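You operate a simulated robot arm through the tools that you are given. There is no shell and no other tool.

Carry out the task below with a simulated robot arm. There is one attempt and no reset: what you move stays moved.

JOB
Screw the sphere down, uncap it, wipe it clean and cap it again.
Fine: wipe with the pad beside it and put the pad back. Set down upright: blue cap.

The check looks at the end state, three seconds after you hand in, the way a careful person would. Anything else that was tipped, shoved, dropped, spilled or broken makes it a failure. A push-on lid holds only when it is set on centred and level and pressed home; a screw cap is set on level and turned clockwise until tight.

ROBOT AND FRAMES
A 7-joint arm with a two-finger parallel gripper, fixed in place. Base frame: the origin is on the floor under the middle of its stand, x ahead of it, y to its left, z up; the work surface is at about z = 710. Units: mm, degrees, N and s.
With the tool pointing down near the work surface it reaches from about 260 to 700 mm from the base axis. Its first joint turns from -166.0 to 166.0 degrees. Payload 3.43 kg.
The TCP is the grasp point between the finger pads, 30 mm short of the fingertips. In the tool frame z runs along the fingers and y along their closing line. Largest opening 94 mm; finger width 28, thickness 10; the body of the gripper, 50 by 96 mm, starts 55 mm behind the TCP.
Orientation is that of the tool frame in the base frame, as a unit quaternion [x, y, z, w]. With the fingers straight down and closing along the base's y, the tool's x points along the base's -x, its y along +y and its z along -z.

CONTROLS
- The arm moves only by the tool arm_command. Its argument "plan" is a list of rows, each an object of numbers (a shift or turn left out is 0, a gripper value left out holds the last): "x", "y", "z": the shift along the base's x, y, z in units of 500 mm (1.0 is 500 mm); "rx", "ry", "rz": the turn, a rotation vector about the base's x, y, z in units of 90 degrees (1.0 is 90 degrees); "claw": the closure in counts, from 0 (fully open) to 255 (shut). In form: [{"x": .., "y": .., "z": .., "rx": .., "ry": .., "rz": .., "claw": ..}, ...]. A call has 1 to 20 rows; each row is the pose to reach, as a shift and turn from the pose commanded when the call began. A call with a number of a shift or a turn outside -1 to 1 is refused whole. Each row takes 0.2 s and may step no farther than 50 mm and 8.6 degrees from the row before; otherwise, or with a gripper value out of range, the whole call is refused. A pose out of reach is approached as far as the arm can. The call stops where the force on the tool passes 40 N (or 10 N more than at its start, if that is more) or the arm is blocked; 0.2 s more then pass. The fingers move at their own pace (about 108 mm/s each) and stop on an object; they squeeze with about 29 N. The grip force told is the motor's: it shows also when the fingers shut on nothing. Time passes only in rows, and 0.2 s behind the last, so rows that repeat a pose let the fingers close. It gives the time, the measured TCP pose, the force on the tool (base axes), the opening and the grip force at its end, in the units of the frame above (readings bear some noise), with the torque about the TCP (base axes, N m) and any sound that the robot's microphone picked up.
- Cameras (640 x 400 px; columns grow to the right, rows downward): "scene" is fixed at [399.8, -498.5, 1351.1]; the picture's right is [0.94, -0.34, 0.00], its down [-0.18, -0.49, -0.85] and it looks along [0.29, 0.80, -0.52] (base axes); focal length 324 px, centre (320, 200). "wrist" rides on the gripper at [76, 14, -102] in the tool frame; the picture's right is [-0.18, 0.98, 0.00], its down [-0.75, -0.14, -0.64] and it looks along [-0.63, -0.12, 0.77] (tool axes); focal length 243 px, centre (320, 200). There is no depth. A picture from a camera that has moved, and an enlarged one, comes with that camera's place and axes in the base frame and with its lens.
- grab_frame(camera): a new picture of that camera. No time passes.
- raise_lower(by): moves the trunk up (or, below 0, down) by that many mm; the arm rides with it, the base frame stays. It gives what a move gives, with no picture.
- zoom(camera, box): a new picture of the part [left, top, right, bottom] of that camera's present view, enlarged. No time passes.
- finish_job(): hands the job in; it is judged then, once.

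Places have to be worked out from the pictures, the camera data and where the tool is seen. Open the gripper and draw the arm clear of the work before you hand the job in, unless the task says otherwise.

The tools are called after "Emit:" as a command line: name --argument value ..., lists and objects as JSON in quotes. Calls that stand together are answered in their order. arm_command: Moves the arm, as the interface text tells. Its arguments: {"type":"object","properties":{"plan":{"type":"array","items":{"type":"object","properties":{"x":{"type":"number"},"y":{"type":"number"},"z":{"type":"number"},"rx":{"type":"number"},"ry":{"type":"number"},"rz":{"type":"number"},"claw":{"type":"number"}}}}},"required":["plan"]} The other tools are called the same way: raise_lower (by) moves the trunk up or down; grab_frame (camera) takes a picture; zoom (camera, box) takes an enlarged picture of a part of a camera's view; finish_job () hands the job in.

At the start:

```text
t: 0.0
eef_pos: [419.7, 338.1, 1090.0]
orientation: [0.001, 1.0, 0.001, 0.0]
force: [0.2, -0.5, -0.5]
ft_torque: [-0.01, 0.0, -0.04]
grip_width: 93.9
grip_force: 0.0
trunk travel left (down, up): [-150.0, 440.0]
```

scene: 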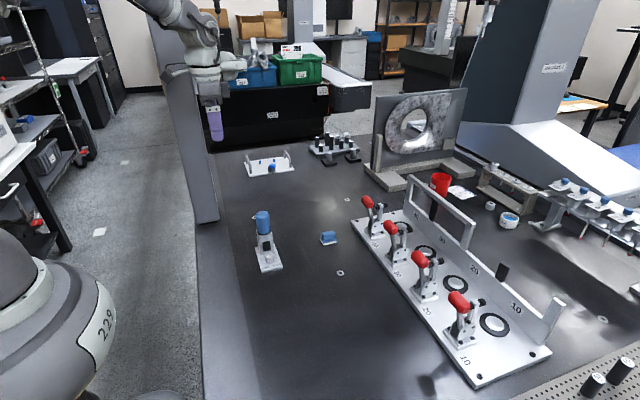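
wrist: 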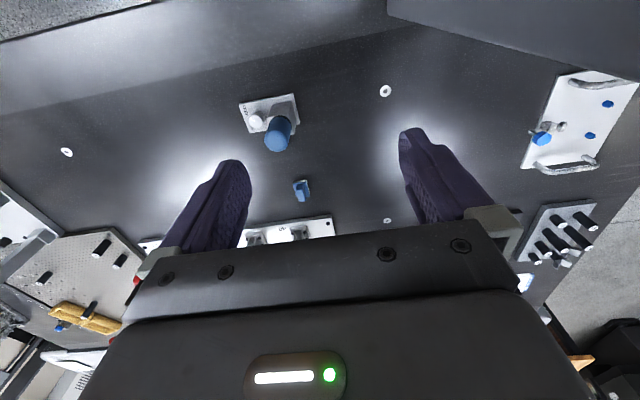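

I begin by looking closely at the work area: the blue capped object near the scene's centre-left and a small blue item beside it. I take zooms of both.

Emit:
zoom --camera "scene" --box '[230, 190, 360, 290]'

Emit:
zoom --camera "wrist" --box '[220, 80, 400, 220]'

Emit:
zoom --camera "scene" --box '[230, 120, 370, 190]'

Emit:
zoom --camera "wrist" --box '[500, 50, 640, 280]'

```text
4.00 times, centred on (295, 240) of scene
camera zoom: at [399.8, -498.5, 1351.1], right [0.94, -0.34, 0.0], down [-0.18, -0.49, -0.85], along [0.29, 0.8, -0.52], focal length 1296 px, centre (420, 40)
```

zoom: 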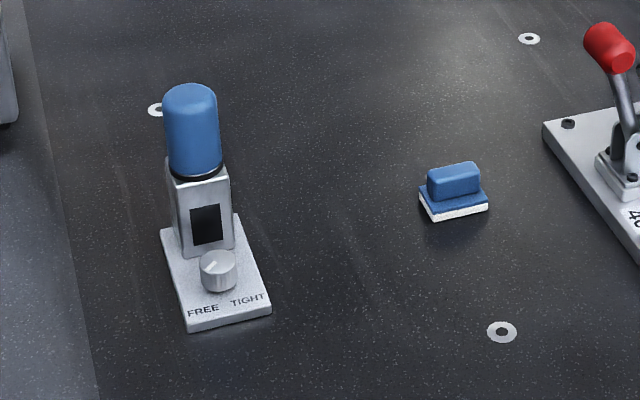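

```text
2.86 times, centred on (310, 150) of wrist
camera zoom: at [342.8, 353.3, 1193.9], right [0.18, 0.98, 0.0], down [0.75, -0.14, 0.64], along [0.63, -0.12, -0.77], focal length 693 px, centre (349, 343)
```

zoom: 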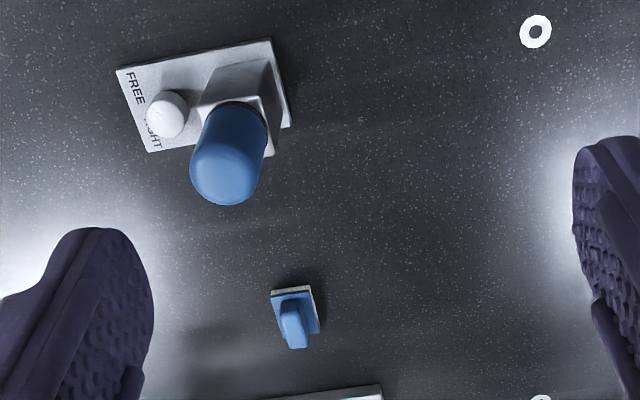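

```text
4.57 times, centred on (300, 155) of scene
camera zoom: at [399.8, -498.5, 1351.1], right [0.94, -0.34, 0.0], down [-0.18, -0.49, -0.85], along [0.29, 0.8, -0.52], focal length 1481 px, centre (411, 406)
```

zoom: 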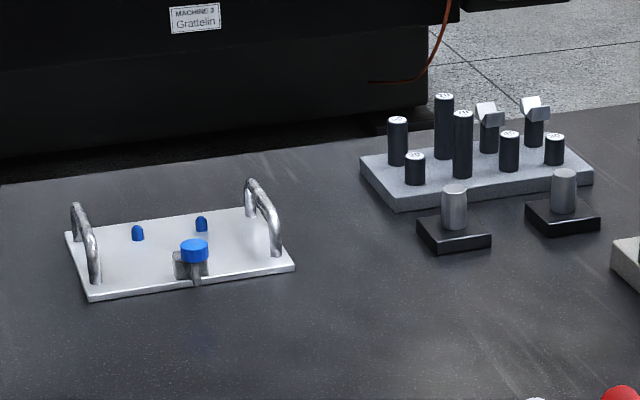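

```text
1.74 times, centred on (570, 165) of wrist
camera zoom: at [342.8, 353.3, 1193.9], right [0.18, 0.98, 0.0], down [0.75, -0.14, 0.64], along [0.63, -0.12, -0.77], focal length 422 px, centre (-115, 261)
```

zoom: 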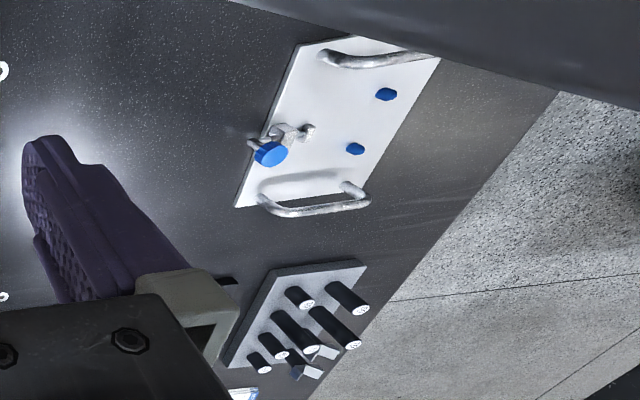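

The device is a plate with FREE/TIGHT marks, a knob, and a post under a blue cap; the pad sits to its right. I zoom closer for shape details.

Emit:
zoom --camera "scene" --box '[258, 235, 290, 275]'

Emit:
zoom --camera "scene" --box '[250, 205, 290, 240]'

Emit:
zoom --camera "scene" --box '[310, 220, 350, 250]'

Emit:
zoom --camera "wrist" --box '[240, 85, 320, 205]'

```text
10.00 times, centred on (274, 255) of scene
camera zoom: at [399.8, -498.5, 1351.1], right [0.94, -0.34, 0.0], down [-0.18, -0.49, -0.85], along [0.29, 0.8, -0.52], focal length 3240 px, centre (780, -350)
```

zoom: 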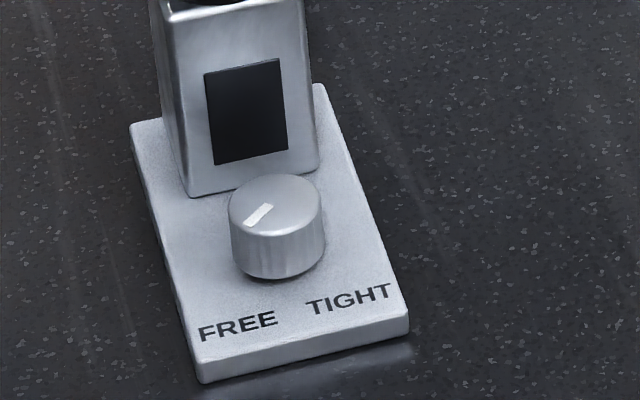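

```text
11.43 times, centred on (270, 222) of scene
camera zoom: at [399.8, -498.5, 1351.1], right [0.94, -0.34, 0.0], down [-0.18, -0.49, -0.85], along [0.29, 0.8, -0.52], focal length 3702 px, centre (891, -57)
```

zoom: 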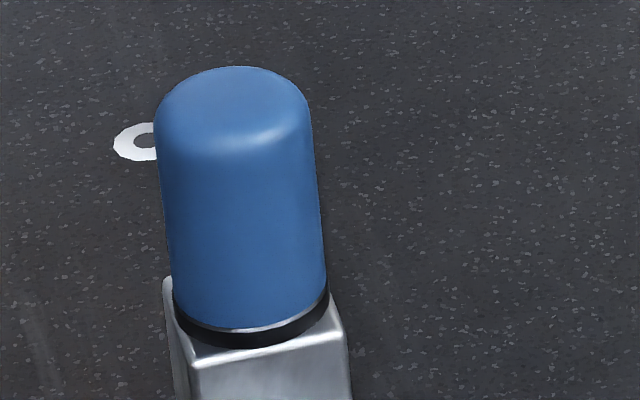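

```text
13.33 times, centred on (330, 235) of scene
camera zoom: at [399.8, -498.5, 1351.1], right [0.94, -0.34, 0.0], down [-0.18, -0.49, -0.85], along [0.29, 0.8, -0.52], focal length 4319 px, centre (187, -267)
```

zoom: 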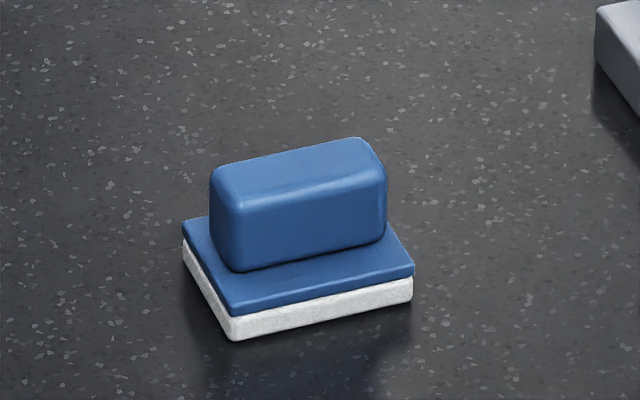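

```text
3.33 times, centred on (280, 145) of wrist
camera zoom: at [342.8, 353.3, 1193.9], right [0.18, 0.98, 0.0], down [0.75, -0.14, 0.64], along [0.63, -0.12, -0.77], focal length 809 px, centre (453, 383)
```

zoom: 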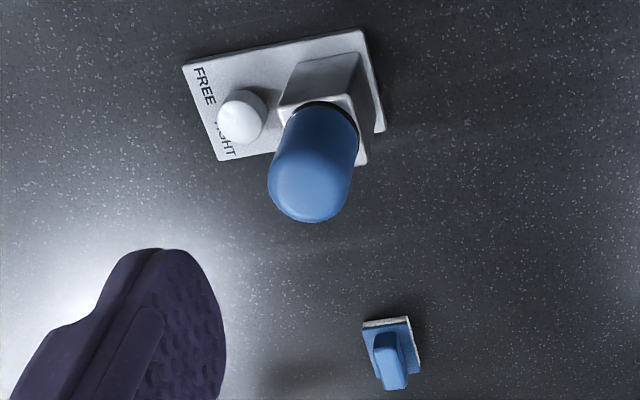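

The knob's pointer sits toward FREE, so it needs turning toward TIGHT. I move the wrist camera closer over the device (about (500, 225)) for accurate locating, staying well clear of it.

Emit:
arm_command --plan '[{"x": -0.012, "y": -0.0364, "z": -0.076, "claw": 0}, {"x": -0.024, "y": -0.0728, "z": -0.152}, {"x": -0.036, "y": -0.1092, "z": -0.228}, {"x": -0.048, "y": -0.1456, "z": -0.304}, {"x": -0.06, "y": -0.182, "z": -0.38}, {"x": -0.06, "y": -0.182, "z": -0.38}]'

Emit:
grab_frame --camera "wrist"

Emit:
grab_frame --camera "scene"

```text
t: 1.4
eef_pos: [389.0, 247.7, 899.3]
orientation: [0.0, 1.0, -0.001, 0.0]
force: [-0.4, -0.3, 0.2]
ft_torque: [0.0, -0.03, 0.0]
grip_width: 93.9
grip_force: 0.1
trunk travel left (down, up): [-150.0, 440.0]
```

```text
taken
camera wrist: at [312.4, 261.7, 1003.4], right [0.18, 0.98, 0.0], down [0.75, -0.14, 0.64], along [0.63, -0.12, -0.77], focal length 243 px, centre (320, 200)
```

wrist: 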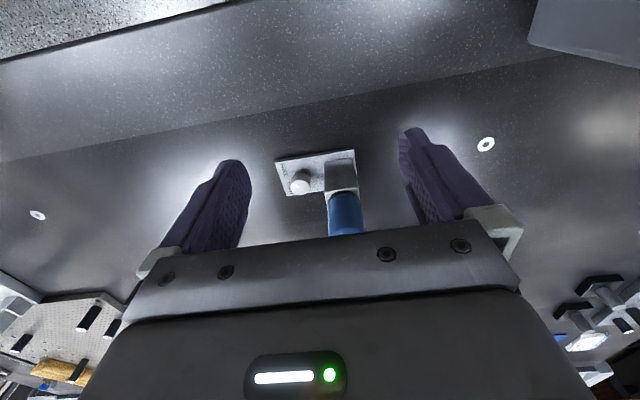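

```text
taken
```

scene: 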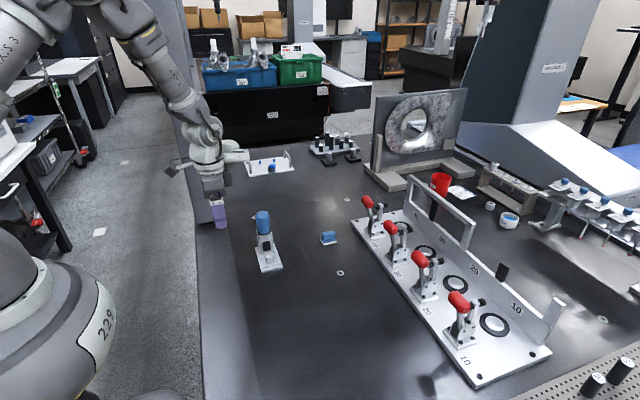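

The device sits in view between the fingers; I zoom in on it.

Emit:
zoom --camera "wrist" --box '[265, 140, 375, 240]'

Emit:
zoom --camera "scene" --box '[190, 190, 350, 290]'

```text
4.00 times, centred on (320, 190) of wrist
camera zoom: at [312.4, 261.7, 1003.4], right [0.18, 0.98, 0.0], down [0.75, -0.14, 0.64], along [0.63, -0.12, -0.77], focal length 970 px, centre (320, 240)
```

zoom: 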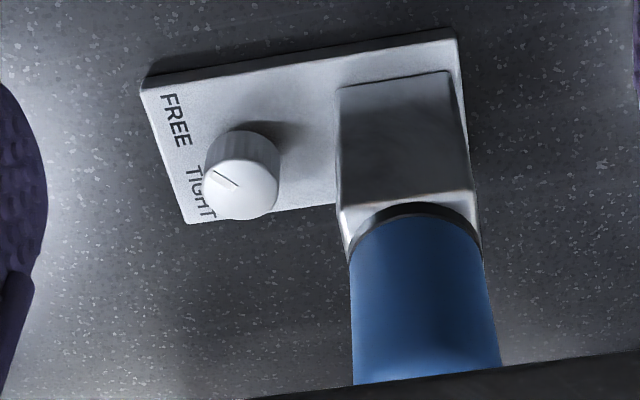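

```text
4.00 times, centred on (270, 240) of scene
camera zoom: at [399.8, -498.5, 1351.1], right [0.94, -0.34, 0.0], down [-0.18, -0.49, -0.85], along [0.29, 0.8, -0.52], focal length 1296 px, centre (520, 40)
```

zoom: 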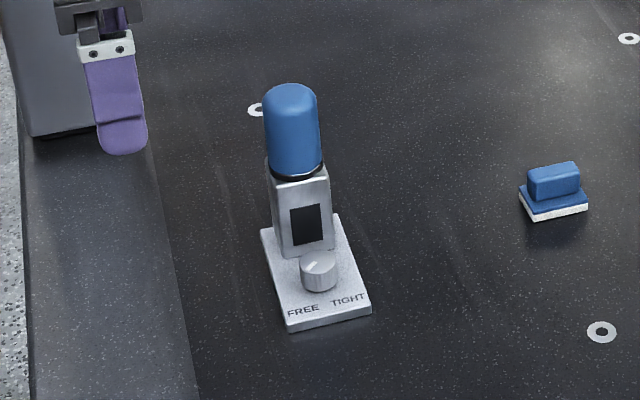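

From these views I judge: plate x 470–529, y 171–278, top z≈717; knob axis ≈(500, 201), z≈726–742, dia ≈26; post 38 mm square centred ≈(501, 255.6), top ≈783; cap dia ≈41, top ≈850. I swing the tool to yaw +90° (camera on the −y side) above the knob at a safe height to look again.

Emit:
arm_command --plan '[{"x": 0.0, "y": -0.02, "z": 0.01, "rz": 0.08}, {"x": 0.02, "y": -0.04, "z": 0.01, "rz": 0.16}, {"x": 0.04, "y": -0.06, "z": 0.01, "rz": 0.25}, {"x": 0.06, "y": -0.08, "z": 0.01, "rz": 0.34}, {"x": 0.08, "y": -0.1, "z": 0.01, "rz": 0.43}, {"x": 0.1, "y": -0.1054, "z": 0.01, "rz": 0.52}, {"x": 0.12, "y": -0.1054, "z": 0.01, "rz": 0.61}, {"x": 0.145, "y": -0.1054, "z": 0.005, "rz": 0.7}, {"x": 0.17, "y": -0.1054, "z": 0.0, "rz": 0.79}, {"x": 0.2, "y": -0.1054, "z": 0.0, "rz": 0.88}, {"x": 0.222, "y": -0.1054, "z": 0.0, "rz": 0.96}, {"x": 0.222, "y": -0.1054, "z": 0.0, "rz": 1.0}, {"x": 0.222, "y": -0.1054, "z": 0.0, "rz": 1.0}]'

Emit:
grab_frame --camera "wrist"

```text
t: 4.2
eef_pos: [498.9, 195.5, 899.9]
orientation: [0.707, -0.707, 0.001, 0.0]
force: [0.7, 0.3, 0.1]
ft_torque: [0.0, -0.03, 0.0]
grip_width: 94.0
grip_force: 0.0
trunk travel left (down, up): [-150.0, 440.0]
```

```text
taken
camera wrist: at [485.6, 118.8, 1003.9], right [-0.98, 0.18, 0.0], down [0.14, 0.75, 0.64], along [0.12, 0.63, -0.77], focal length 243 px, centre (320, 200)
```

wrist: 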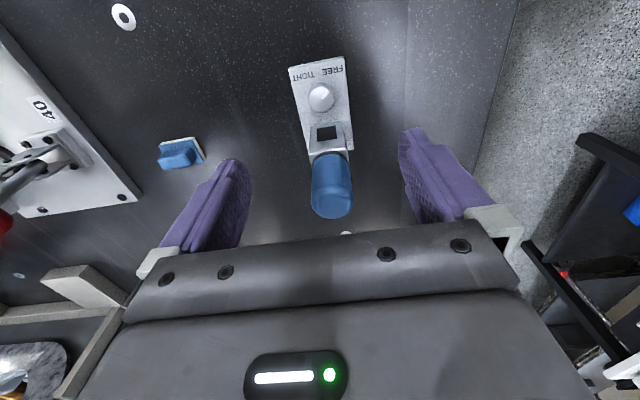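

The yawed pose is reached and the device is visible. I zoom on it and on the pad.

Emit:
zoom --camera "wrist" --box '[270, 50, 370, 130]'

Emit:
zoom --camera "wrist" --box '[270, 110, 390, 230]'

Emit:
zoom --camera "wrist" --box '[140, 120, 220, 180]'

```text
5.00 times, centred on (320, 90) of wrist
camera zoom: at [485.6, 118.8, 1003.9], right [-0.98, 0.18, 0.0], down [0.14, 0.75, 0.64], along [0.12, 0.63, -0.77], focal length 1213 px, centre (320, 750)
```

zoom: 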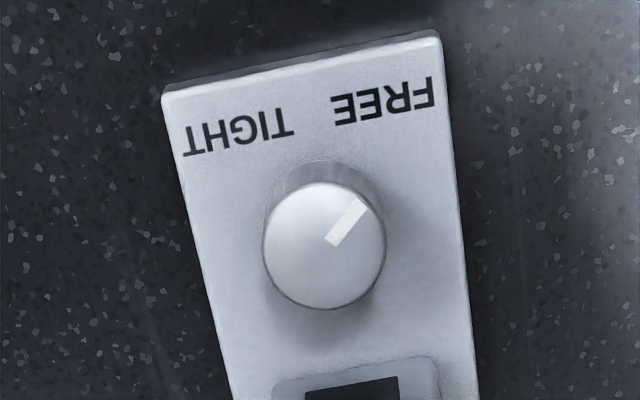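

```text
3.33 times, centred on (330, 170) of wrist
camera zoom: at [485.6, 118.8, 1003.9], right [-0.98, 0.18, 0.0], down [0.14, 0.75, 0.64], along [0.12, 0.63, -0.77], focal length 809 px, centre (287, 300)
```

zoom: 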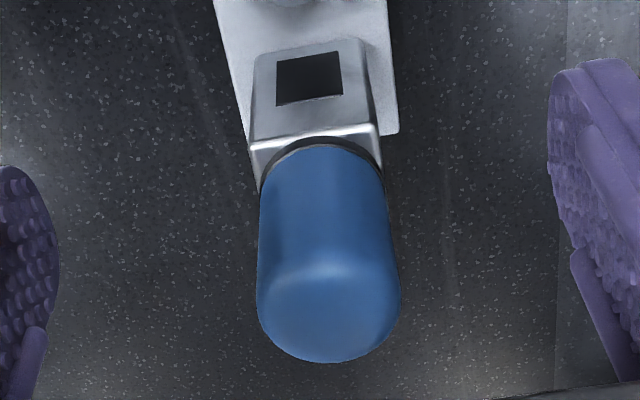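

```text
6.67 times, centred on (180, 150) of wrist
camera zoom: at [485.6, 118.8, 1003.9], right [-0.98, 0.18, 0.0], down [0.14, 0.75, 0.64], along [0.12, 0.63, -0.77], focal length 1618 px, centre (1253, 533)
```

zoom: 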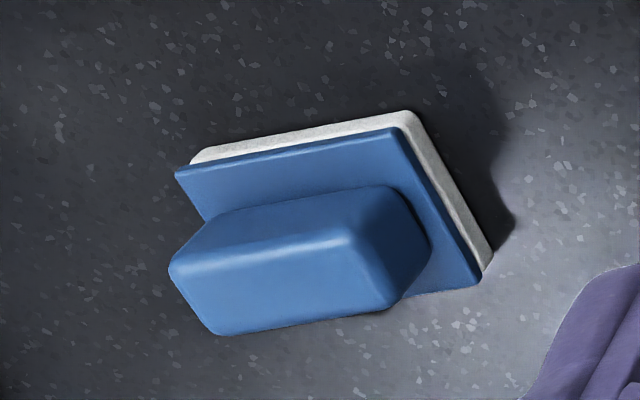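

Knob axis is at about (499.4, 199.8), top ≈742, with the pointer at FREE. I descend so the fingertips come to z≈727 around the knob (closing along x), then close on it.

Emit:
arm_command --plan '[{"x": 0.0, "y": 0.005, "z": -0.08}, {"x": 0.0, "y": 0.01, "z": -0.16}, {"x": 0.0, "y": 0.01, "z": -0.22}, {"x": 0.0, "y": 0.01, "z": -0.26}, {"x": 0.0, "y": 0.01, "z": -0.286}, {"x": 0.0, "y": 0.01, "z": -0.286}]'

Emit:
grab_frame --camera "wrist"

Emit:
zoom --camera "scene" --box '[225, 195, 305, 280]'

```text
t: 5.2
eef_pos: [503.1, 200.3, 787.7]
orientation: [-0.706, 0.708, -0.002, 0.006]
force: [-9.3, -6.1, 34.2]
ft_torque: [1.82, -0.4, 0.42]
grip_width: 94.0
grip_force: 0.1
trunk travel left (down, up): [-150.0, 440.0]
stopped in row 4: the force on the tool passed its limit at 55 N (the readings are from after the stop); the commanded pose is now the measured one
```

```text
taken
camera wrist: at [486.7, 123.7, 890.1], right [-0.98, 0.18, -0.01], down [0.13, 0.75, 0.65], along [0.13, 0.64, -0.76], focal length 243 px, centre (320, 200)
```

wrist: 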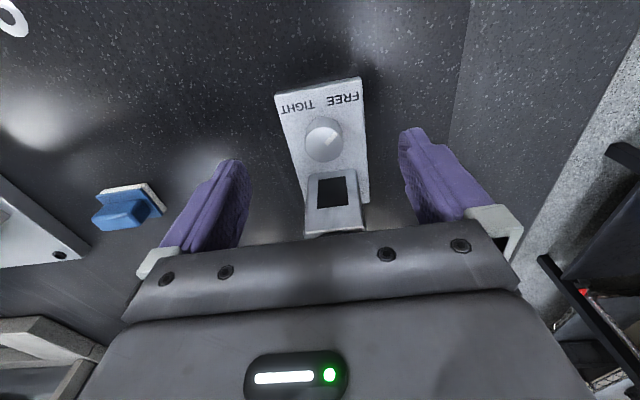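

```text
4.71 times, centred on (265, 238) of scene
camera zoom: at [399.8, -498.5, 1351.1], right [0.94, -0.34, 0.0], down [-0.18, -0.49, -0.85], along [0.29, 0.8, -0.52], focal length 1524 px, centre (579, 24)
```

zoom: 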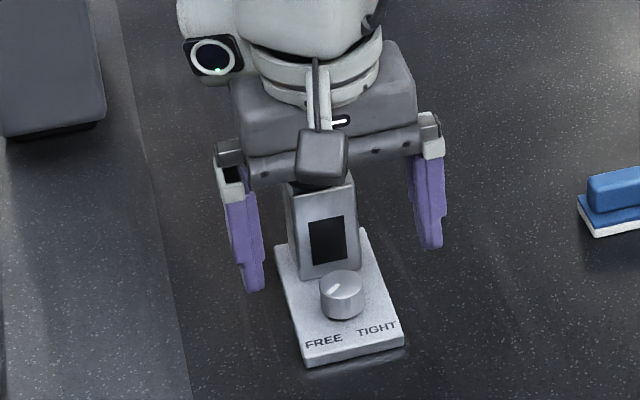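

The descent stopped on contact: force about 34 N up, with torque placing the contact ≈43 mm to +y of the TCP, so the gripper body met the cap's top. I back straight up right away and look at the state.

Emit:
arm_command --plan '[{"z": 0.04}, {"z": 0.1}, {"z": 0.16}, {"z": 0.22}, {"z": 0.22}]'

Emit:
zoom --camera "wrist" --box '[250, 50, 390, 230]'

Emit:
zoom --camera "scene" --box '[200, 130, 340, 280]'

```text
t: 6.3
eef_pos: [503.7, 201.8, 894.8]
orientation: [0.707, -0.707, 0.001, -0.003]
force: [-0.3, -0.5, -0.6]
ft_torque: [0.02, 0.03, 0.02]
grip_width: 94.1
grip_force: 0.0
trunk travel left (down, up): [-150.0, 440.0]
```

```text
2.22 times, centred on (320, 140) of wrist
camera zoom: at [488.0, 125.1, 997.2], right [-0.98, 0.18, -0.01], down [0.14, 0.75, 0.65], along [0.12, 0.63, -0.76], focal length 539 px, centre (320, 333)
```

zoom: 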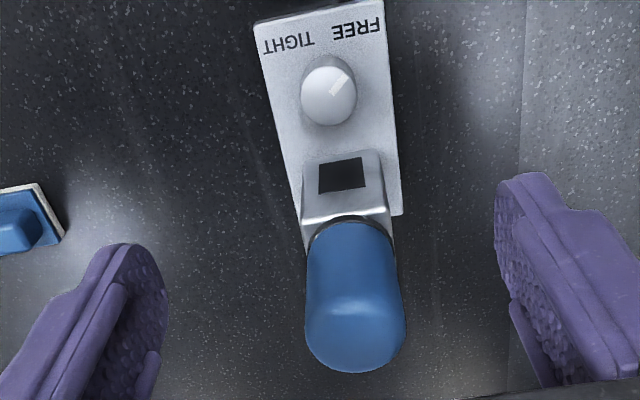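

```text
2.67 times, centred on (270, 205) of scene
camera zoom: at [399.8, -498.5, 1351.1], right [0.94, -0.34, 0.0], down [-0.18, -0.49, -0.85], along [0.29, 0.8, -0.52], focal length 864 px, centre (453, 187)
```

zoom: 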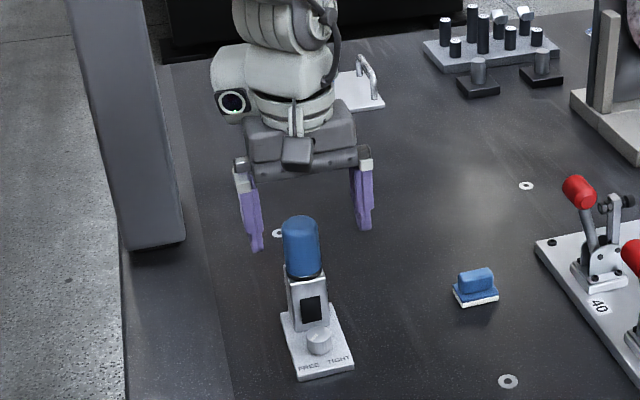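

The device still stands with its cap on; the gripper's body reaches farther toward the cap than I allowed. I will approach the knob with the tool tilted 30° (body leaning to −y, away from the cap), first moving to a clear prep pose in front of it.

Emit:
arm_command --plan '[{"x": -0.002, "y": -0.04, "z": 0.0, "rx": 0.0, "ry": 0.0}, {"x": -0.004, "y": -0.08, "z": 0.0, "rx": 0.08, "ry": 0.001}, {"x": -0.006, "y": -0.1, "z": -0.02, "rx": 0.165, "ry": 0.002}, {"x": -0.008, "y": -0.1, "z": -0.05, "rx": 0.25, "ry": 0.003}, {"x": -0.008, "y": -0.1, "z": -0.09, "rx": 0.333, "ry": 0.0036}, {"x": -0.008, "y": -0.1, "z": -0.09, "rx": 0.333, "ry": 0.0036}, {"x": -0.008, "y": -0.1, "z": -0.09, "rx": 0.333, "ry": 0.0036}]'

Emit:
grab_frame --camera "wrist"

Emit:
zoom --camera "scene" --box '[200, 150, 340, 290]'

```text
t: 8.0
eef_pos: [498.6, 152.0, 847.8]
orientation: [-0.682, 0.683, 0.184, 0.185]
force: [0.5, -0.3, 0.2]
ft_torque: [-0.04, 0.01, -0.02]
grip_width: 94.1
grip_force: 0.0
trunk travel left (down, up): [-150.0, 440.0]
```

```text
taken
camera wrist: at [483.7, 33.9, 899.4], right [-0.98, 0.16, 0.09], down [0.14, 0.33, 0.93], along [0.12, 0.93, -0.34], focal length 243 px, centre (320, 200)
```

wrist: 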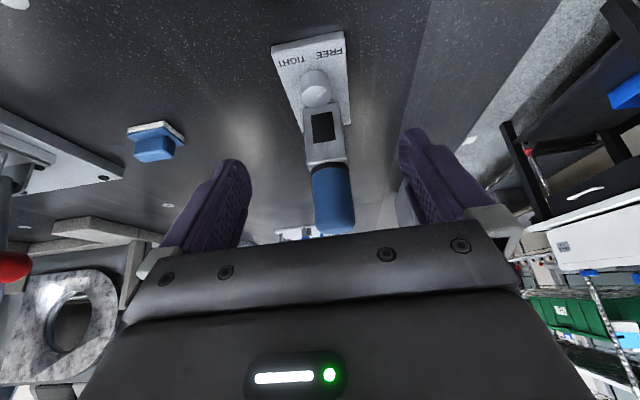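

```text
2.86 times, centred on (270, 220) of scene
camera zoom: at [399.8, -498.5, 1351.1], right [0.94, -0.34, 0.0], down [-0.18, -0.49, -0.85], along [0.29, 0.8, -0.52], focal length 926 px, centre (463, 143)
```

zoom: 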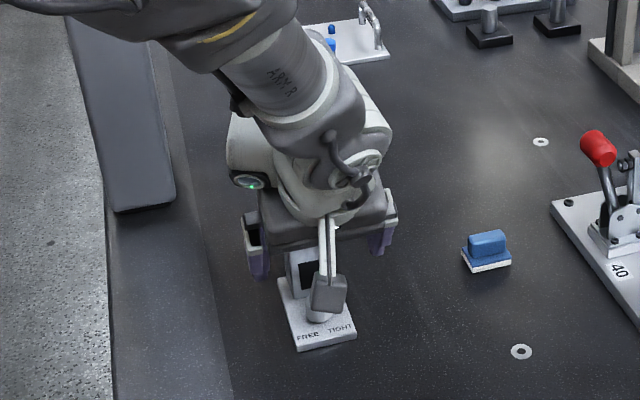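

Tilt of 30° is reached with the knob in view. I now swing the tilted tool +45° about the vertical, part-close to about 42 mm, and hold a standoff 60 mm back from the knob along the fingers.

Emit:
arm_command --plan '[{"x": 0.01, "y": 0.0, "z": 0.0, "rz": 0.083, "claw": 70}, {"x": 0.02, "y": 0.006, "z": -0.01, "rz": 0.167, "claw": 141}, {"x": 0.03, "y": 0.014, "z": -0.03, "rz": 0.25}, {"x": 0.04, "y": 0.022, "z": -0.05, "rz": 0.333}, {"x": 0.05, "y": 0.03, "z": -0.07, "rz": 0.417}, {"x": 0.06, "y": 0.038, "z": -0.086, "rz": 0.5}, {"x": 0.06, "y": 0.038, "z": -0.086, "rz": 0.5}, {"x": 0.06, "y": 0.038, "z": -0.086, "rz": 0.5}]'

Emit:
grab_frame --camera "wrist"

Emit:
zoom --camera "scene" --box '[200, 150, 340, 290]'

```text
t: 9.8
eef_pos: [528.5, 171.6, 806.9]
orientation: [0.892, -0.37, -0.24, -0.1]
force: [0.5, 0.8, 0.3]
ft_torque: [0.0, 0.03, -0.02]
grip_width: 41.8
grip_force: 0.0
trunk travel left (down, up): [-150.0, 440.0]
```

```text
taken
camera wrist: at [601.4, 77.1, 856.9], right [-0.81, -0.58, 0.09], down [-0.13, 0.33, 0.93], along [-0.57, 0.74, -0.34], focal length 243 px, centre (320, 200)
```

wrist: 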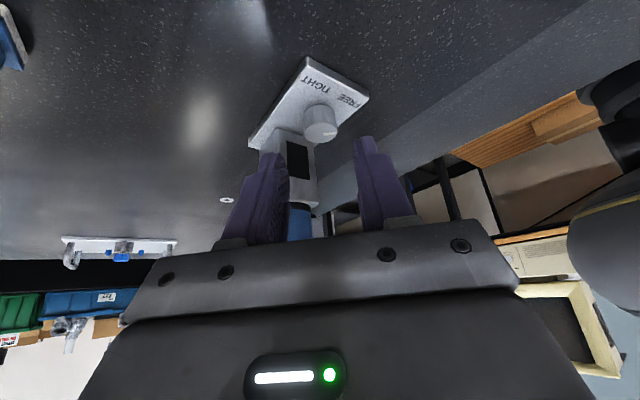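

```text
2.86 times, centred on (270, 220) of scene
camera zoom: at [399.8, -498.5, 1351.1], right [0.94, -0.34, 0.0], down [-0.18, -0.49, -0.85], along [0.29, 0.8, -0.52], focal length 926 px, centre (463, 143)
```

zoom: 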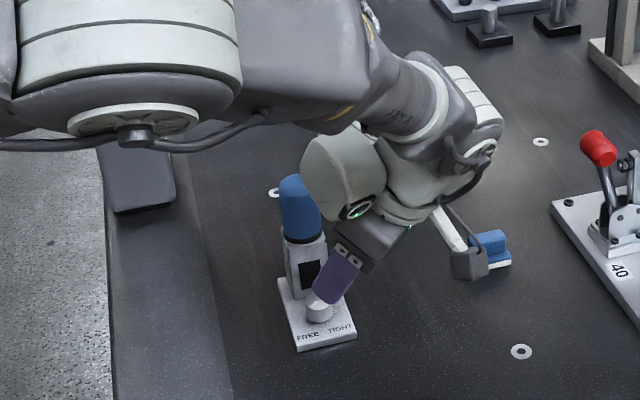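

I zoom on the knob between the fingertips to compute its place in the tool frame.

Emit:
zoom --camera "wrist" --box '[240, 50, 400, 220]'

Emit:
zoom --camera "wrist" --box '[290, 90, 350, 150]'

```text
2.35 times, centred on (320, 135) of wrist
camera zoom: at [601.4, 77.1, 856.9], right [-0.81, -0.58, 0.09], down [-0.13, 0.33, 0.93], along [-0.57, 0.74, -0.34], focal length 571 px, centre (320, 353)
```

zoom: 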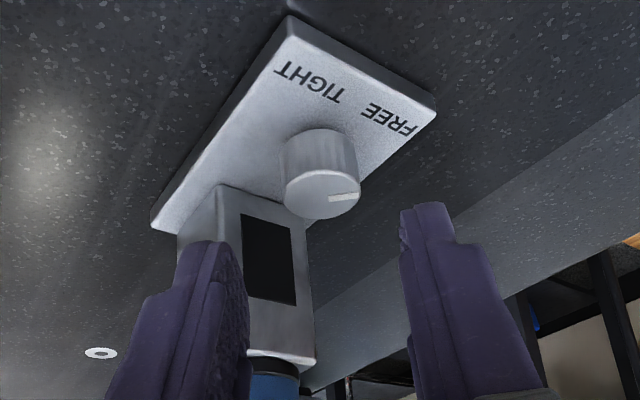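

```text
6.67 times, centred on (320, 120) of wrist
camera zoom: at [601.4, 77.1, 856.9], right [-0.81, -0.58, 0.09], down [-0.13, 0.33, 0.93], along [-0.57, 0.74, -0.34], focal length 1618 px, centre (320, 733)
```

zoom: 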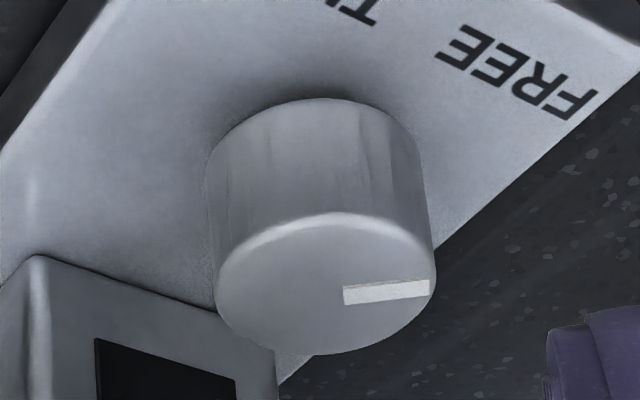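

The knob's axis lies centred between the fingers (tool y ≈0), about 79 mm ahead of the TCP. I advance 62 mm along the finger direction, leaving fingertips at z≈720, then close on the knob.

Emit:
arm_command --plan '[{"x": -0.011, "y": 0.011, "z": -0.0269}, {"x": -0.022, "y": 0.022, "z": -0.0537}, {"x": -0.033, "y": 0.033, "z": -0.0806}, {"x": -0.0388, "y": 0.0388, "z": -0.0952}, {"x": -0.0438, "y": 0.0438, "z": -0.1074}, {"x": -0.0438, "y": 0.0438, "z": -0.1074}]'

Emit:
zoom --camera "wrist" --box '[220, 50, 420, 230]'

Emit:
zoom --camera "scene" --box '[230, 190, 330, 280]'

```text
t: 11.2
eef_pos: [507.3, 192.0, 753.2]
orientation: [0.891, -0.371, -0.241, -0.101]
force: [1.2, -2.1, 9.8]
ft_torque: [-0.18, 0.13, 0.07]
grip_width: 42.0
grip_force: 0.1
trunk travel left (down, up): [-150.0, 440.0]
```

```text
2.22 times, centred on (320, 140) of wrist
camera zoom: at [579.5, 98.7, 803.9], right [-0.81, -0.58, 0.09], down [-0.13, 0.33, 0.93], along [-0.57, 0.74, -0.35], focal length 539 px, centre (320, 333)
```

zoom: 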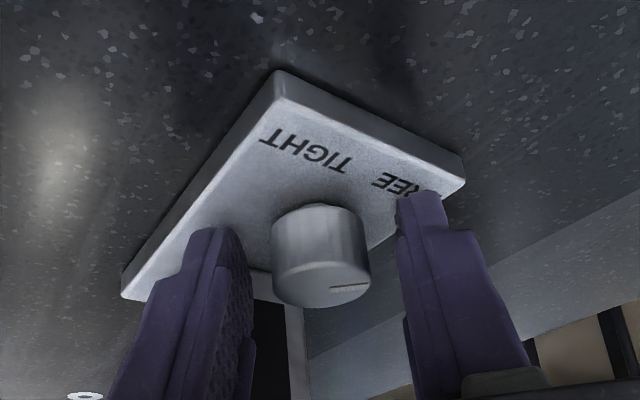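

```text
4.44 times, centred on (280, 235) of scene
camera zoom: at [399.8, -498.5, 1351.1], right [0.94, -0.34, 0.0], down [-0.18, -0.49, -0.85], along [0.29, 0.8, -0.52], focal length 1440 px, centre (498, 44)
```

zoom: 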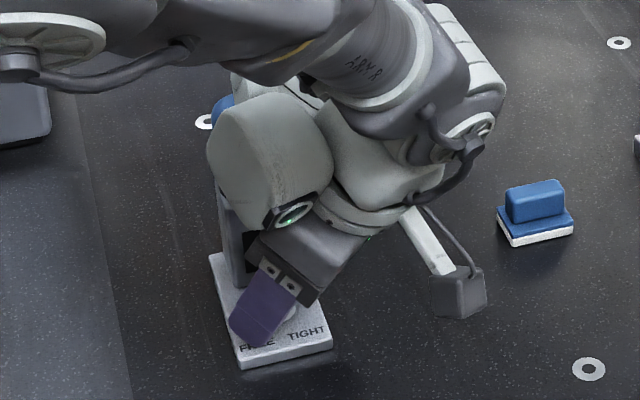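

A light 10 N contact shows the left fingertip's lower corner just touching the plate (so plate top ≈720). I lift 3 mm and close on the knob.

Emit:
arm_command --plan '[{"z": 0.006}, {"z": 0.006, "claw": 255}, {"z": 0.006}, {"z": 0.006}, {"z": 0.006}]'

Emit:
zoom --camera "wrist" --box '[220, 50, 420, 230]'

```text
t: 12.3
eef_pos: [507.6, 193.4, 755.3]
orientation: [0.892, -0.37, -0.24, -0.1]
force: [-0.2, 0.6, 0.5]
ft_torque: [-0.18, -0.05, 0.04]
grip_width: 25.2
grip_force: 28.9
trunk travel left (down, up): [-150.0, 440.0]
```

```text
2.22 times, centred on (320, 140) of wrist
camera zoom: at [579.7, 99.0, 806.0], right [-0.81, -0.58, 0.09], down [-0.13, 0.33, 0.93], along [-0.57, 0.74, -0.34], focal length 539 px, centre (320, 333)
```

zoom: 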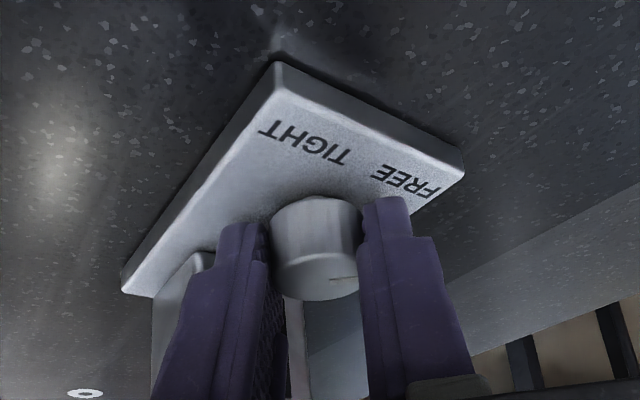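

The knob is gripped (25.2 mm wide, 29 N). I test a small clockwise turn of 15°, with the TCP following the arc around the knob axis, and watch the torque and pointer.

Emit:
arm_command --plan '[{"x": -0.00107, "y": -0.00093, "rz": -0.0415}, {"x": -0.00214, "y": -0.00186, "rz": -0.083}, {"x": -0.00331, "y": -0.00264, "rz": -0.125}, {"x": -0.00448, "y": -0.00342, "rz": -0.167}]'

Emit:
zoom --camera "wrist" --box '[220, 50, 420, 230]'

```text
t: 13.3
eef_pos: [504.3, 190.9, 754.4]
orientation: [0.835, -0.484, -0.225, -0.131]
force: [0.2, -0.1, -0.4]
ft_torque: [0.02, 0.0, 0.02]
grip_width: 25.4
grip_force: 29.9
trunk travel left (down, up): [-150.0, 440.0]
```

```text
2.22 times, centred on (320, 140) of wrist
camera zoom: at [550.5, 81.6, 806.0], right [-0.93, -0.35, 0.09], down [-0.04, 0.35, 0.93], along [-0.36, 0.87, -0.34], focal length 539 px, centre (320, 333)
```

zoom: 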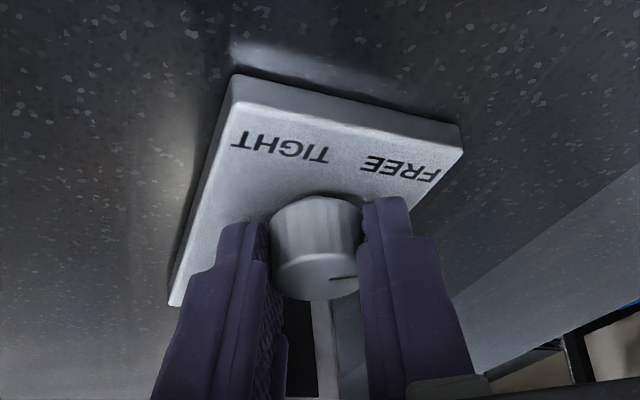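

The knob turned with the fingers, almost without torque, so clockwise is allowed. I continue clockwise by 75° in small arc steps.

Emit:
arm_command --plan '[{"x": -0.00254, "y": -0.00126, "rz": -0.0833}, {"x": -0.0052, "y": -0.00216, "rz": -0.1667}, {"x": -0.00798, "y": -0.00272, "rz": -0.25}, {"x": -0.0108, "y": -0.0029, "rz": -0.3333}, {"x": -0.01362, "y": -0.00272, "rz": -0.4167}, {"x": -0.0164, "y": -0.00216, "rz": -0.5}, {"x": -0.01906, "y": -0.00126, "rz": -0.5833}, {"x": -0.0216, "y": 0.0, "rz": -0.6667}, {"x": -0.02394, "y": 0.00156, "rz": -0.75}, {"x": -0.02608, "y": 0.00342, "rz": -0.8333}]'

Emit:
zoom --camera "wrist" --box '[220, 50, 420, 230]'

Emit:
zoom --camera "scene" --box '[220, 190, 320, 280]'

```text
t: 15.6
eef_pos: [492.3, 192.9, 755.7]
orientation: [-0.367, 0.893, 0.098, 0.241]
force: [-0.9, 1.2, 0.7]
ft_torque: [0.23, -0.19, 0.02]
grip_width: 25.0
grip_force: 28.6
trunk travel left (down, up): [-150.0, 440.0]
```

```text
2.22 times, centred on (320, 140) of wrist
camera zoom: at [398.1, 120.1, 806.2], right [-0.58, 0.81, 0.09], down [0.33, 0.13, 0.93], along [0.74, 0.57, -0.34], focal length 539 px, centre (320, 333)
```

zoom: 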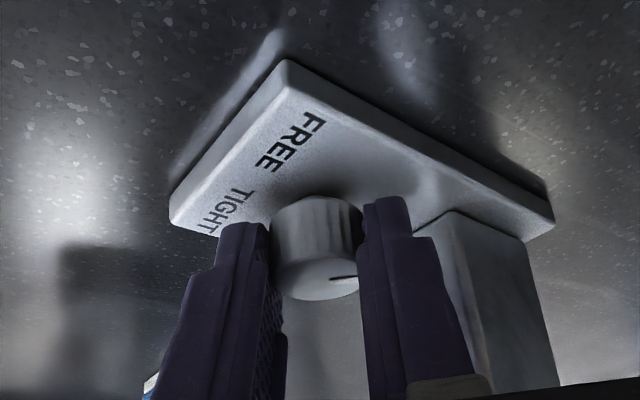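

```text
4.44 times, centred on (270, 235) of scene
camera zoom: at [399.8, -498.5, 1351.1], right [0.94, -0.34, 0.0], down [-0.18, -0.49, -0.85], along [0.29, 0.8, -0.52], focal length 1440 px, centre (542, 44)
```

zoom: 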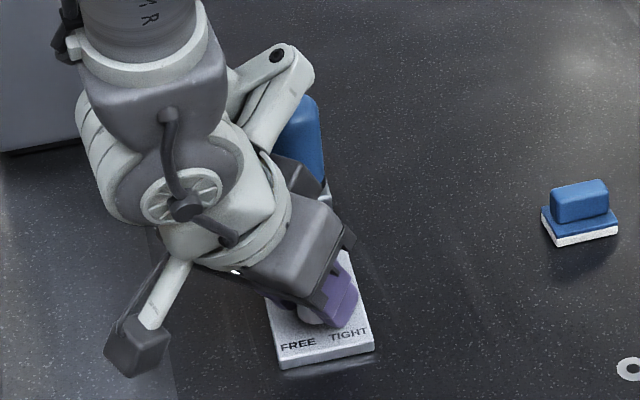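

The pointer has followed exactly: the knob has turned 90° clockwise with no stop yet. I release, swing back 90° with the fingers slightly open, and regrip.

Emit:
arm_command --plan '[{"claw": 150}, {"claw": 150}, {"x": 0.00214, "y": -0.00186, "rz": 0.0833}, {"x": 0.00448, "y": -0.00342, "rz": 0.1667}, {"x": 0.00702, "y": -0.00468, "rz": 0.25}, {"x": 0.00968, "y": -0.00558, "rz": 0.3333}, {"x": 0.01246, "y": -0.00614, "rz": 0.4167}, {"x": 0.01528, "y": -0.00632, "rz": 0.5}, {"x": 0.0181, "y": -0.00614, "rz": 0.5833}, {"x": 0.02088, "y": -0.00558, "rz": 0.6667}, {"x": 0.02354, "y": -0.00468, "rz": 0.75}, {"x": 0.02608, "y": -0.00342, "rz": 0.8333}, {"x": 0.02842, "y": -0.00186, "rz": 0.9167}, {"x": 0.03056, "y": 0.0, "rz": 1.0}, {"x": 0.03056, "y": 0.0, "rz": 1.0}]'

Emit:
zoom --camera "wrist" --box '[220, 50, 420, 230]'

```text
t: 18.8
eef_pos: [507.7, 193.7, 754.6]
orientation: [0.892, -0.369, -0.24, -0.1]
force: [0.3, -0.2, 0.8]
ft_torque: [-0.02, -0.04, 0.02]
grip_width: 38.7
grip_force: 0.1
trunk travel left (down, up): [-150.0, 440.0]
```

```text
2.22 times, centred on (320, 140) of wrist
camera zoom: at [579.9, 99.1, 806.1], right [-0.81, -0.58, 0.09], down [-0.13, 0.33, 0.93], along [-0.57, 0.74, -0.34], focal length 539 px, centre (320, 333)
```

zoom: 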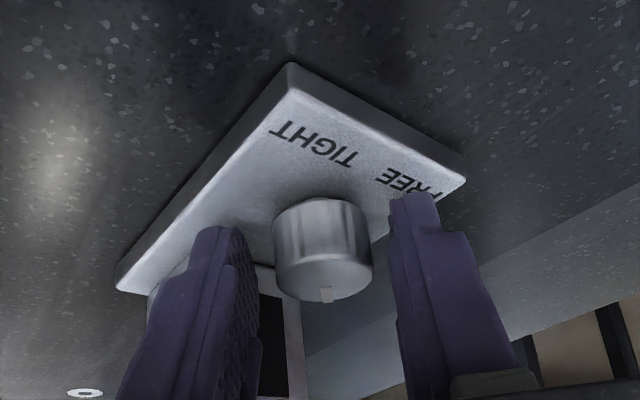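

The knob pointer now faces the back-left and the plate seems to have crept about 2 mm / 2°. I shift the TCP (−1.5, −1.5) mm to recentre on the knob, regrip, and turn another 90° clockwise.

Emit:
arm_command --plan '[{"x": -0.003, "y": -0.003}, {"x": -0.003, "y": -0.003, "claw": 255}, {"x": -0.003, "y": -0.003}, {"x": -0.003, "y": -0.003}, {"x": -0.00514, "y": -0.00486, "rz": -0.0833}, {"x": -0.00748, "y": -0.00642, "rz": -0.1667}, {"x": -0.01002, "y": -0.00768, "rz": -0.25}, {"x": -0.01268, "y": -0.00858, "rz": -0.3333}, {"x": -0.01546, "y": -0.00914, "rz": -0.4167}, {"x": -0.01828, "y": -0.00932, "rz": -0.5}, {"x": -0.0211, "y": -0.00914, "rz": -0.5833}, {"x": -0.02388, "y": -0.00858, "rz": -0.6667}, {"x": -0.02654, "y": -0.00768, "rz": -0.75}, {"x": -0.02908, "y": -0.00642, "rz": -0.8333}, {"x": -0.03142, "y": -0.00486, "rz": -0.9167}, {"x": -0.03356, "y": -0.003, "rz": -1.0}]'

Emit:
zoom --camera "wrist" --box '[220, 50, 420, 230]'

Emit:
zoom --camera "scene" --box '[220, 190, 320, 280]'

```text
t: 22.1
eef_pos: [490.5, 191.6, 754.8]
orientation: [-0.367, 0.893, 0.1, 0.241]
force: [0.8, 0.2, 0.8]
ft_torque: [-0.2, 0.44, 0.15]
grip_width: 25.1
grip_force: 28.8
trunk travel left (down, up): [-150.0, 440.0]
```

```text
2.22 times, centred on (320, 140) of wrist
camera zoom: at [396.6, 118.5, 806.1], right [-0.58, 0.81, 0.09], down [0.33, 0.13, 0.93], along [0.74, 0.57, -0.35], focal length 539 px, centre (320, 333)
```

zoom: 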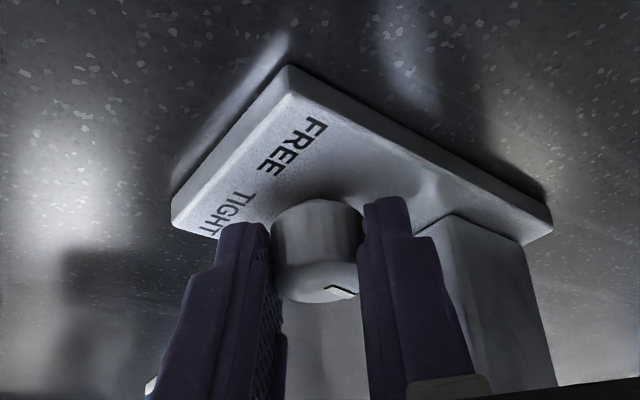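

```text
4.44 times, centred on (270, 235) of scene
camera zoom: at [399.8, -498.5, 1351.1], right [0.94, -0.34, 0.0], down [-0.18, -0.49, -0.85], along [0.29, 0.8, -0.52], focal length 1440 px, centre (542, 44)
```

zoom: 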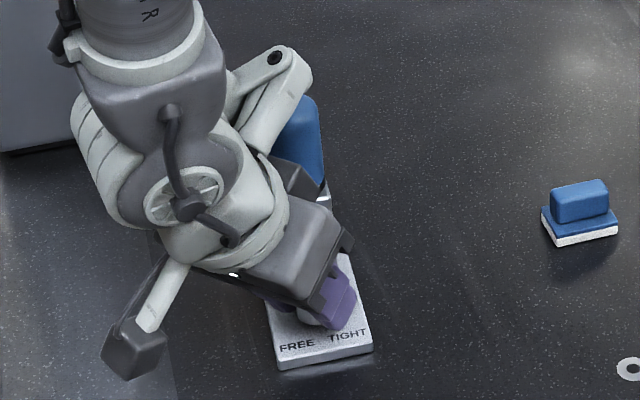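

The pointer lags the fingers this time: it turned only some 40° before the fingers slipped, so resistance has risen. I release, swing back and look at the pointer closely.

Emit:
arm_command --plan '[{"claw": 150}, {"claw": 150}, {"x": 0.00214, "y": -0.00186, "rz": 0.0833}, {"x": 0.00448, "y": -0.00342, "rz": 0.1667}, {"x": 0.00702, "y": -0.00468, "rz": 0.25}, {"x": 0.00968, "y": -0.00558, "rz": 0.3333}, {"x": 0.01246, "y": -0.00614, "rz": 0.4167}, {"x": 0.01528, "y": -0.00632, "rz": 0.5}, {"x": 0.0181, "y": -0.00614, "rz": 0.5833}, {"x": 0.02088, "y": -0.00558, "rz": 0.6667}, {"x": 0.02354, "y": -0.00468, "rz": 0.75}, {"x": 0.02608, "y": -0.00342, "rz": 0.8333}, {"x": 0.02842, "y": -0.00186, "rz": 0.9167}, {"x": 0.03056, "y": 0.0, "rz": 1.0}, {"x": 0.03056, "y": 0.0, "rz": 1.0}]'

Emit:
zoom --camera "wrist" --box '[220, 50, 420, 230]'

Emit:
zoom --camera "wrist" --box '[290, 110, 350, 170]'

```text
t: 25.4
eef_pos: [505.0, 191.5, 754.8]
orientation: [0.892, -0.37, -0.24, -0.101]
force: [-0.4, 0.3, -0.2]
ft_torque: [-0.02, -0.01, 0.03]
grip_width: 38.9
grip_force: 0.2
trunk travel left (down, up): [-150.0, 440.0]
```

```text
2.22 times, centred on (320, 140) of wrist
camera zoom: at [578.6, 97.6, 806.2], right [-0.81, -0.58, 0.09], down [-0.13, 0.33, 0.93], along [-0.57, 0.74, -0.34], focal length 539 px, centre (320, 333)
```

zoom: 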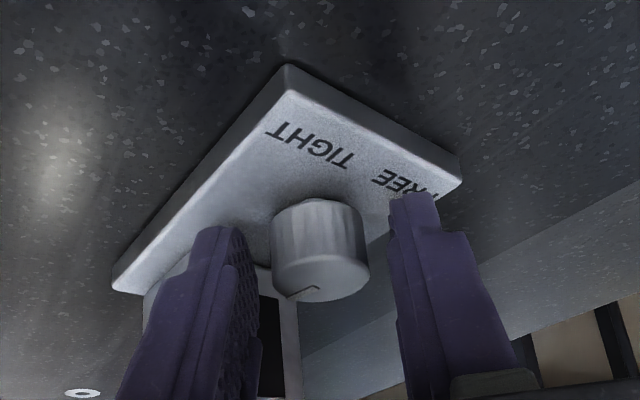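

```text
6.67 times, centred on (320, 140) of wrist
camera zoom: at [578.6, 97.6, 806.2], right [-0.81, -0.58, 0.09], down [-0.13, 0.33, 0.93], along [-0.57, 0.74, -0.34], focal length 1618 px, centre (320, 600)
```

zoom: 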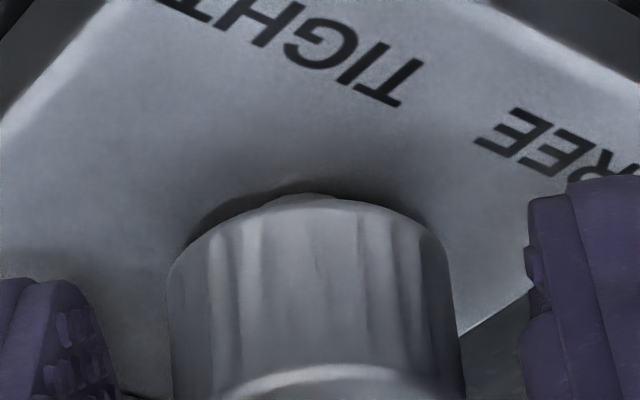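

The pointer now faces about +y, i.e. roughly 130° from FREE. I regrip and turn slowly 30° clockwise to see whether it is really at a stop.

Emit:
arm_command --plan '[{"claw": 255}, {"claw": 255}, {"claw": 255}, {"x": -0.00107, "y": -0.00093, "rz": -0.0417}, {"x": -0.00214, "y": -0.00186, "rz": -0.0833}, {"x": -0.00331, "y": -0.00264, "rz": -0.125}, {"x": -0.00448, "y": -0.00342, "rz": -0.1667}]'

Emit:
zoom --camera "wrist" --box '[220, 50, 420, 230]'

```text
t: 26.9
eef_pos: [503.2, 190.2, 754.5]
orientation: [0.835, -0.484, -0.225, -0.131]
force: [2.9, 4.1, 2.5]
ft_torque: [-0.12, 0.08, 0.22]
grip_width: 25.2
grip_force: 29.4
trunk travel left (down, up): [-150.0, 440.0]
```

```text
2.22 times, centred on (320, 140) of wrist
camera zoom: at [549.6, 80.3, 806.1], right [-0.93, -0.35, 0.09], down [-0.04, 0.35, 0.93], along [-0.36, 0.87, -0.35], focal length 539 px, centre (320, 333)
```

zoom: 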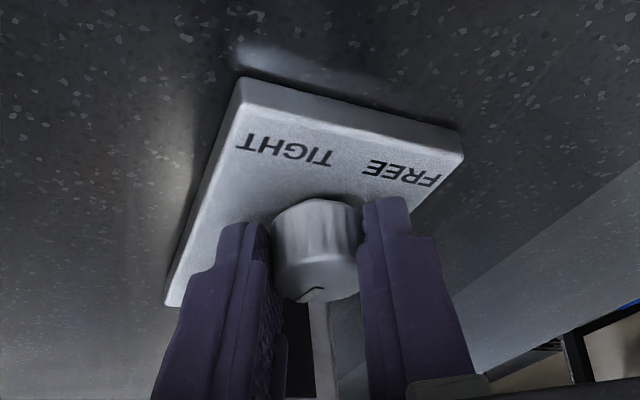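

The torque rose to about 0.22 N·m while the pointer stayed near +y: the fingers slip. I release and back out along the fingers to view the knob, pointer and window from above.

Emit:
arm_command --plan '[{"claw": 150}, {"claw": 150}, {"x": 0.01, "y": -0.0173, "z": 0.0346}, {"x": 0.025, "y": -0.0433, "z": 0.0866}, {"x": 0.04, "y": -0.07, "z": 0.14}, {"x": 0.055, "y": -0.1, "z": 0.19}, {"x": 0.06, "y": -0.16, "z": 0.24}, {"x": 0.06, "y": -0.22, "z": 0.27}, {"x": 0.06, "y": -0.22, "z": 0.27}]'

Emit:
zoom --camera "scene" --box '[240, 200, 310, 280]'

Emit:
grab_frame --camera "wrist"

```text
t: 28.9
eef_pos: [532.5, 79.1, 891.9]
orientation: [0.836, -0.483, -0.226, -0.131]
force: [0.9, -0.1, 0.3]
ft_torque: [0.03, 0.01, -0.05]
grip_width: 38.9
grip_force: 0.2
trunk travel left (down, up): [-150.0, 440.0]
```

```text
5.00 times, centred on (275, 240) of scene
camera zoom: at [399.8, -498.5, 1351.1], right [0.94, -0.34, 0.0], down [-0.18, -0.49, -0.85], along [0.29, 0.8, -0.52], focal length 1620 px, centre (545, 0)
```

zoom: 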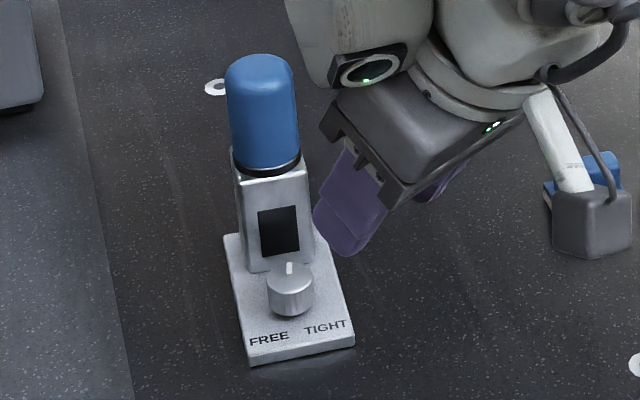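

```text
taken
camera wrist: at [578.8, -30.2, 942.2], right [-0.93, -0.35, 0.09], down [-0.04, 0.35, 0.93], along [-0.36, 0.87, -0.34], focal length 243 px, centre (320, 200)
```

wrist: 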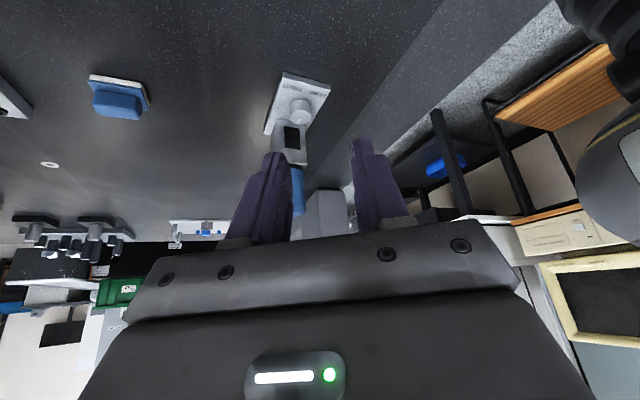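

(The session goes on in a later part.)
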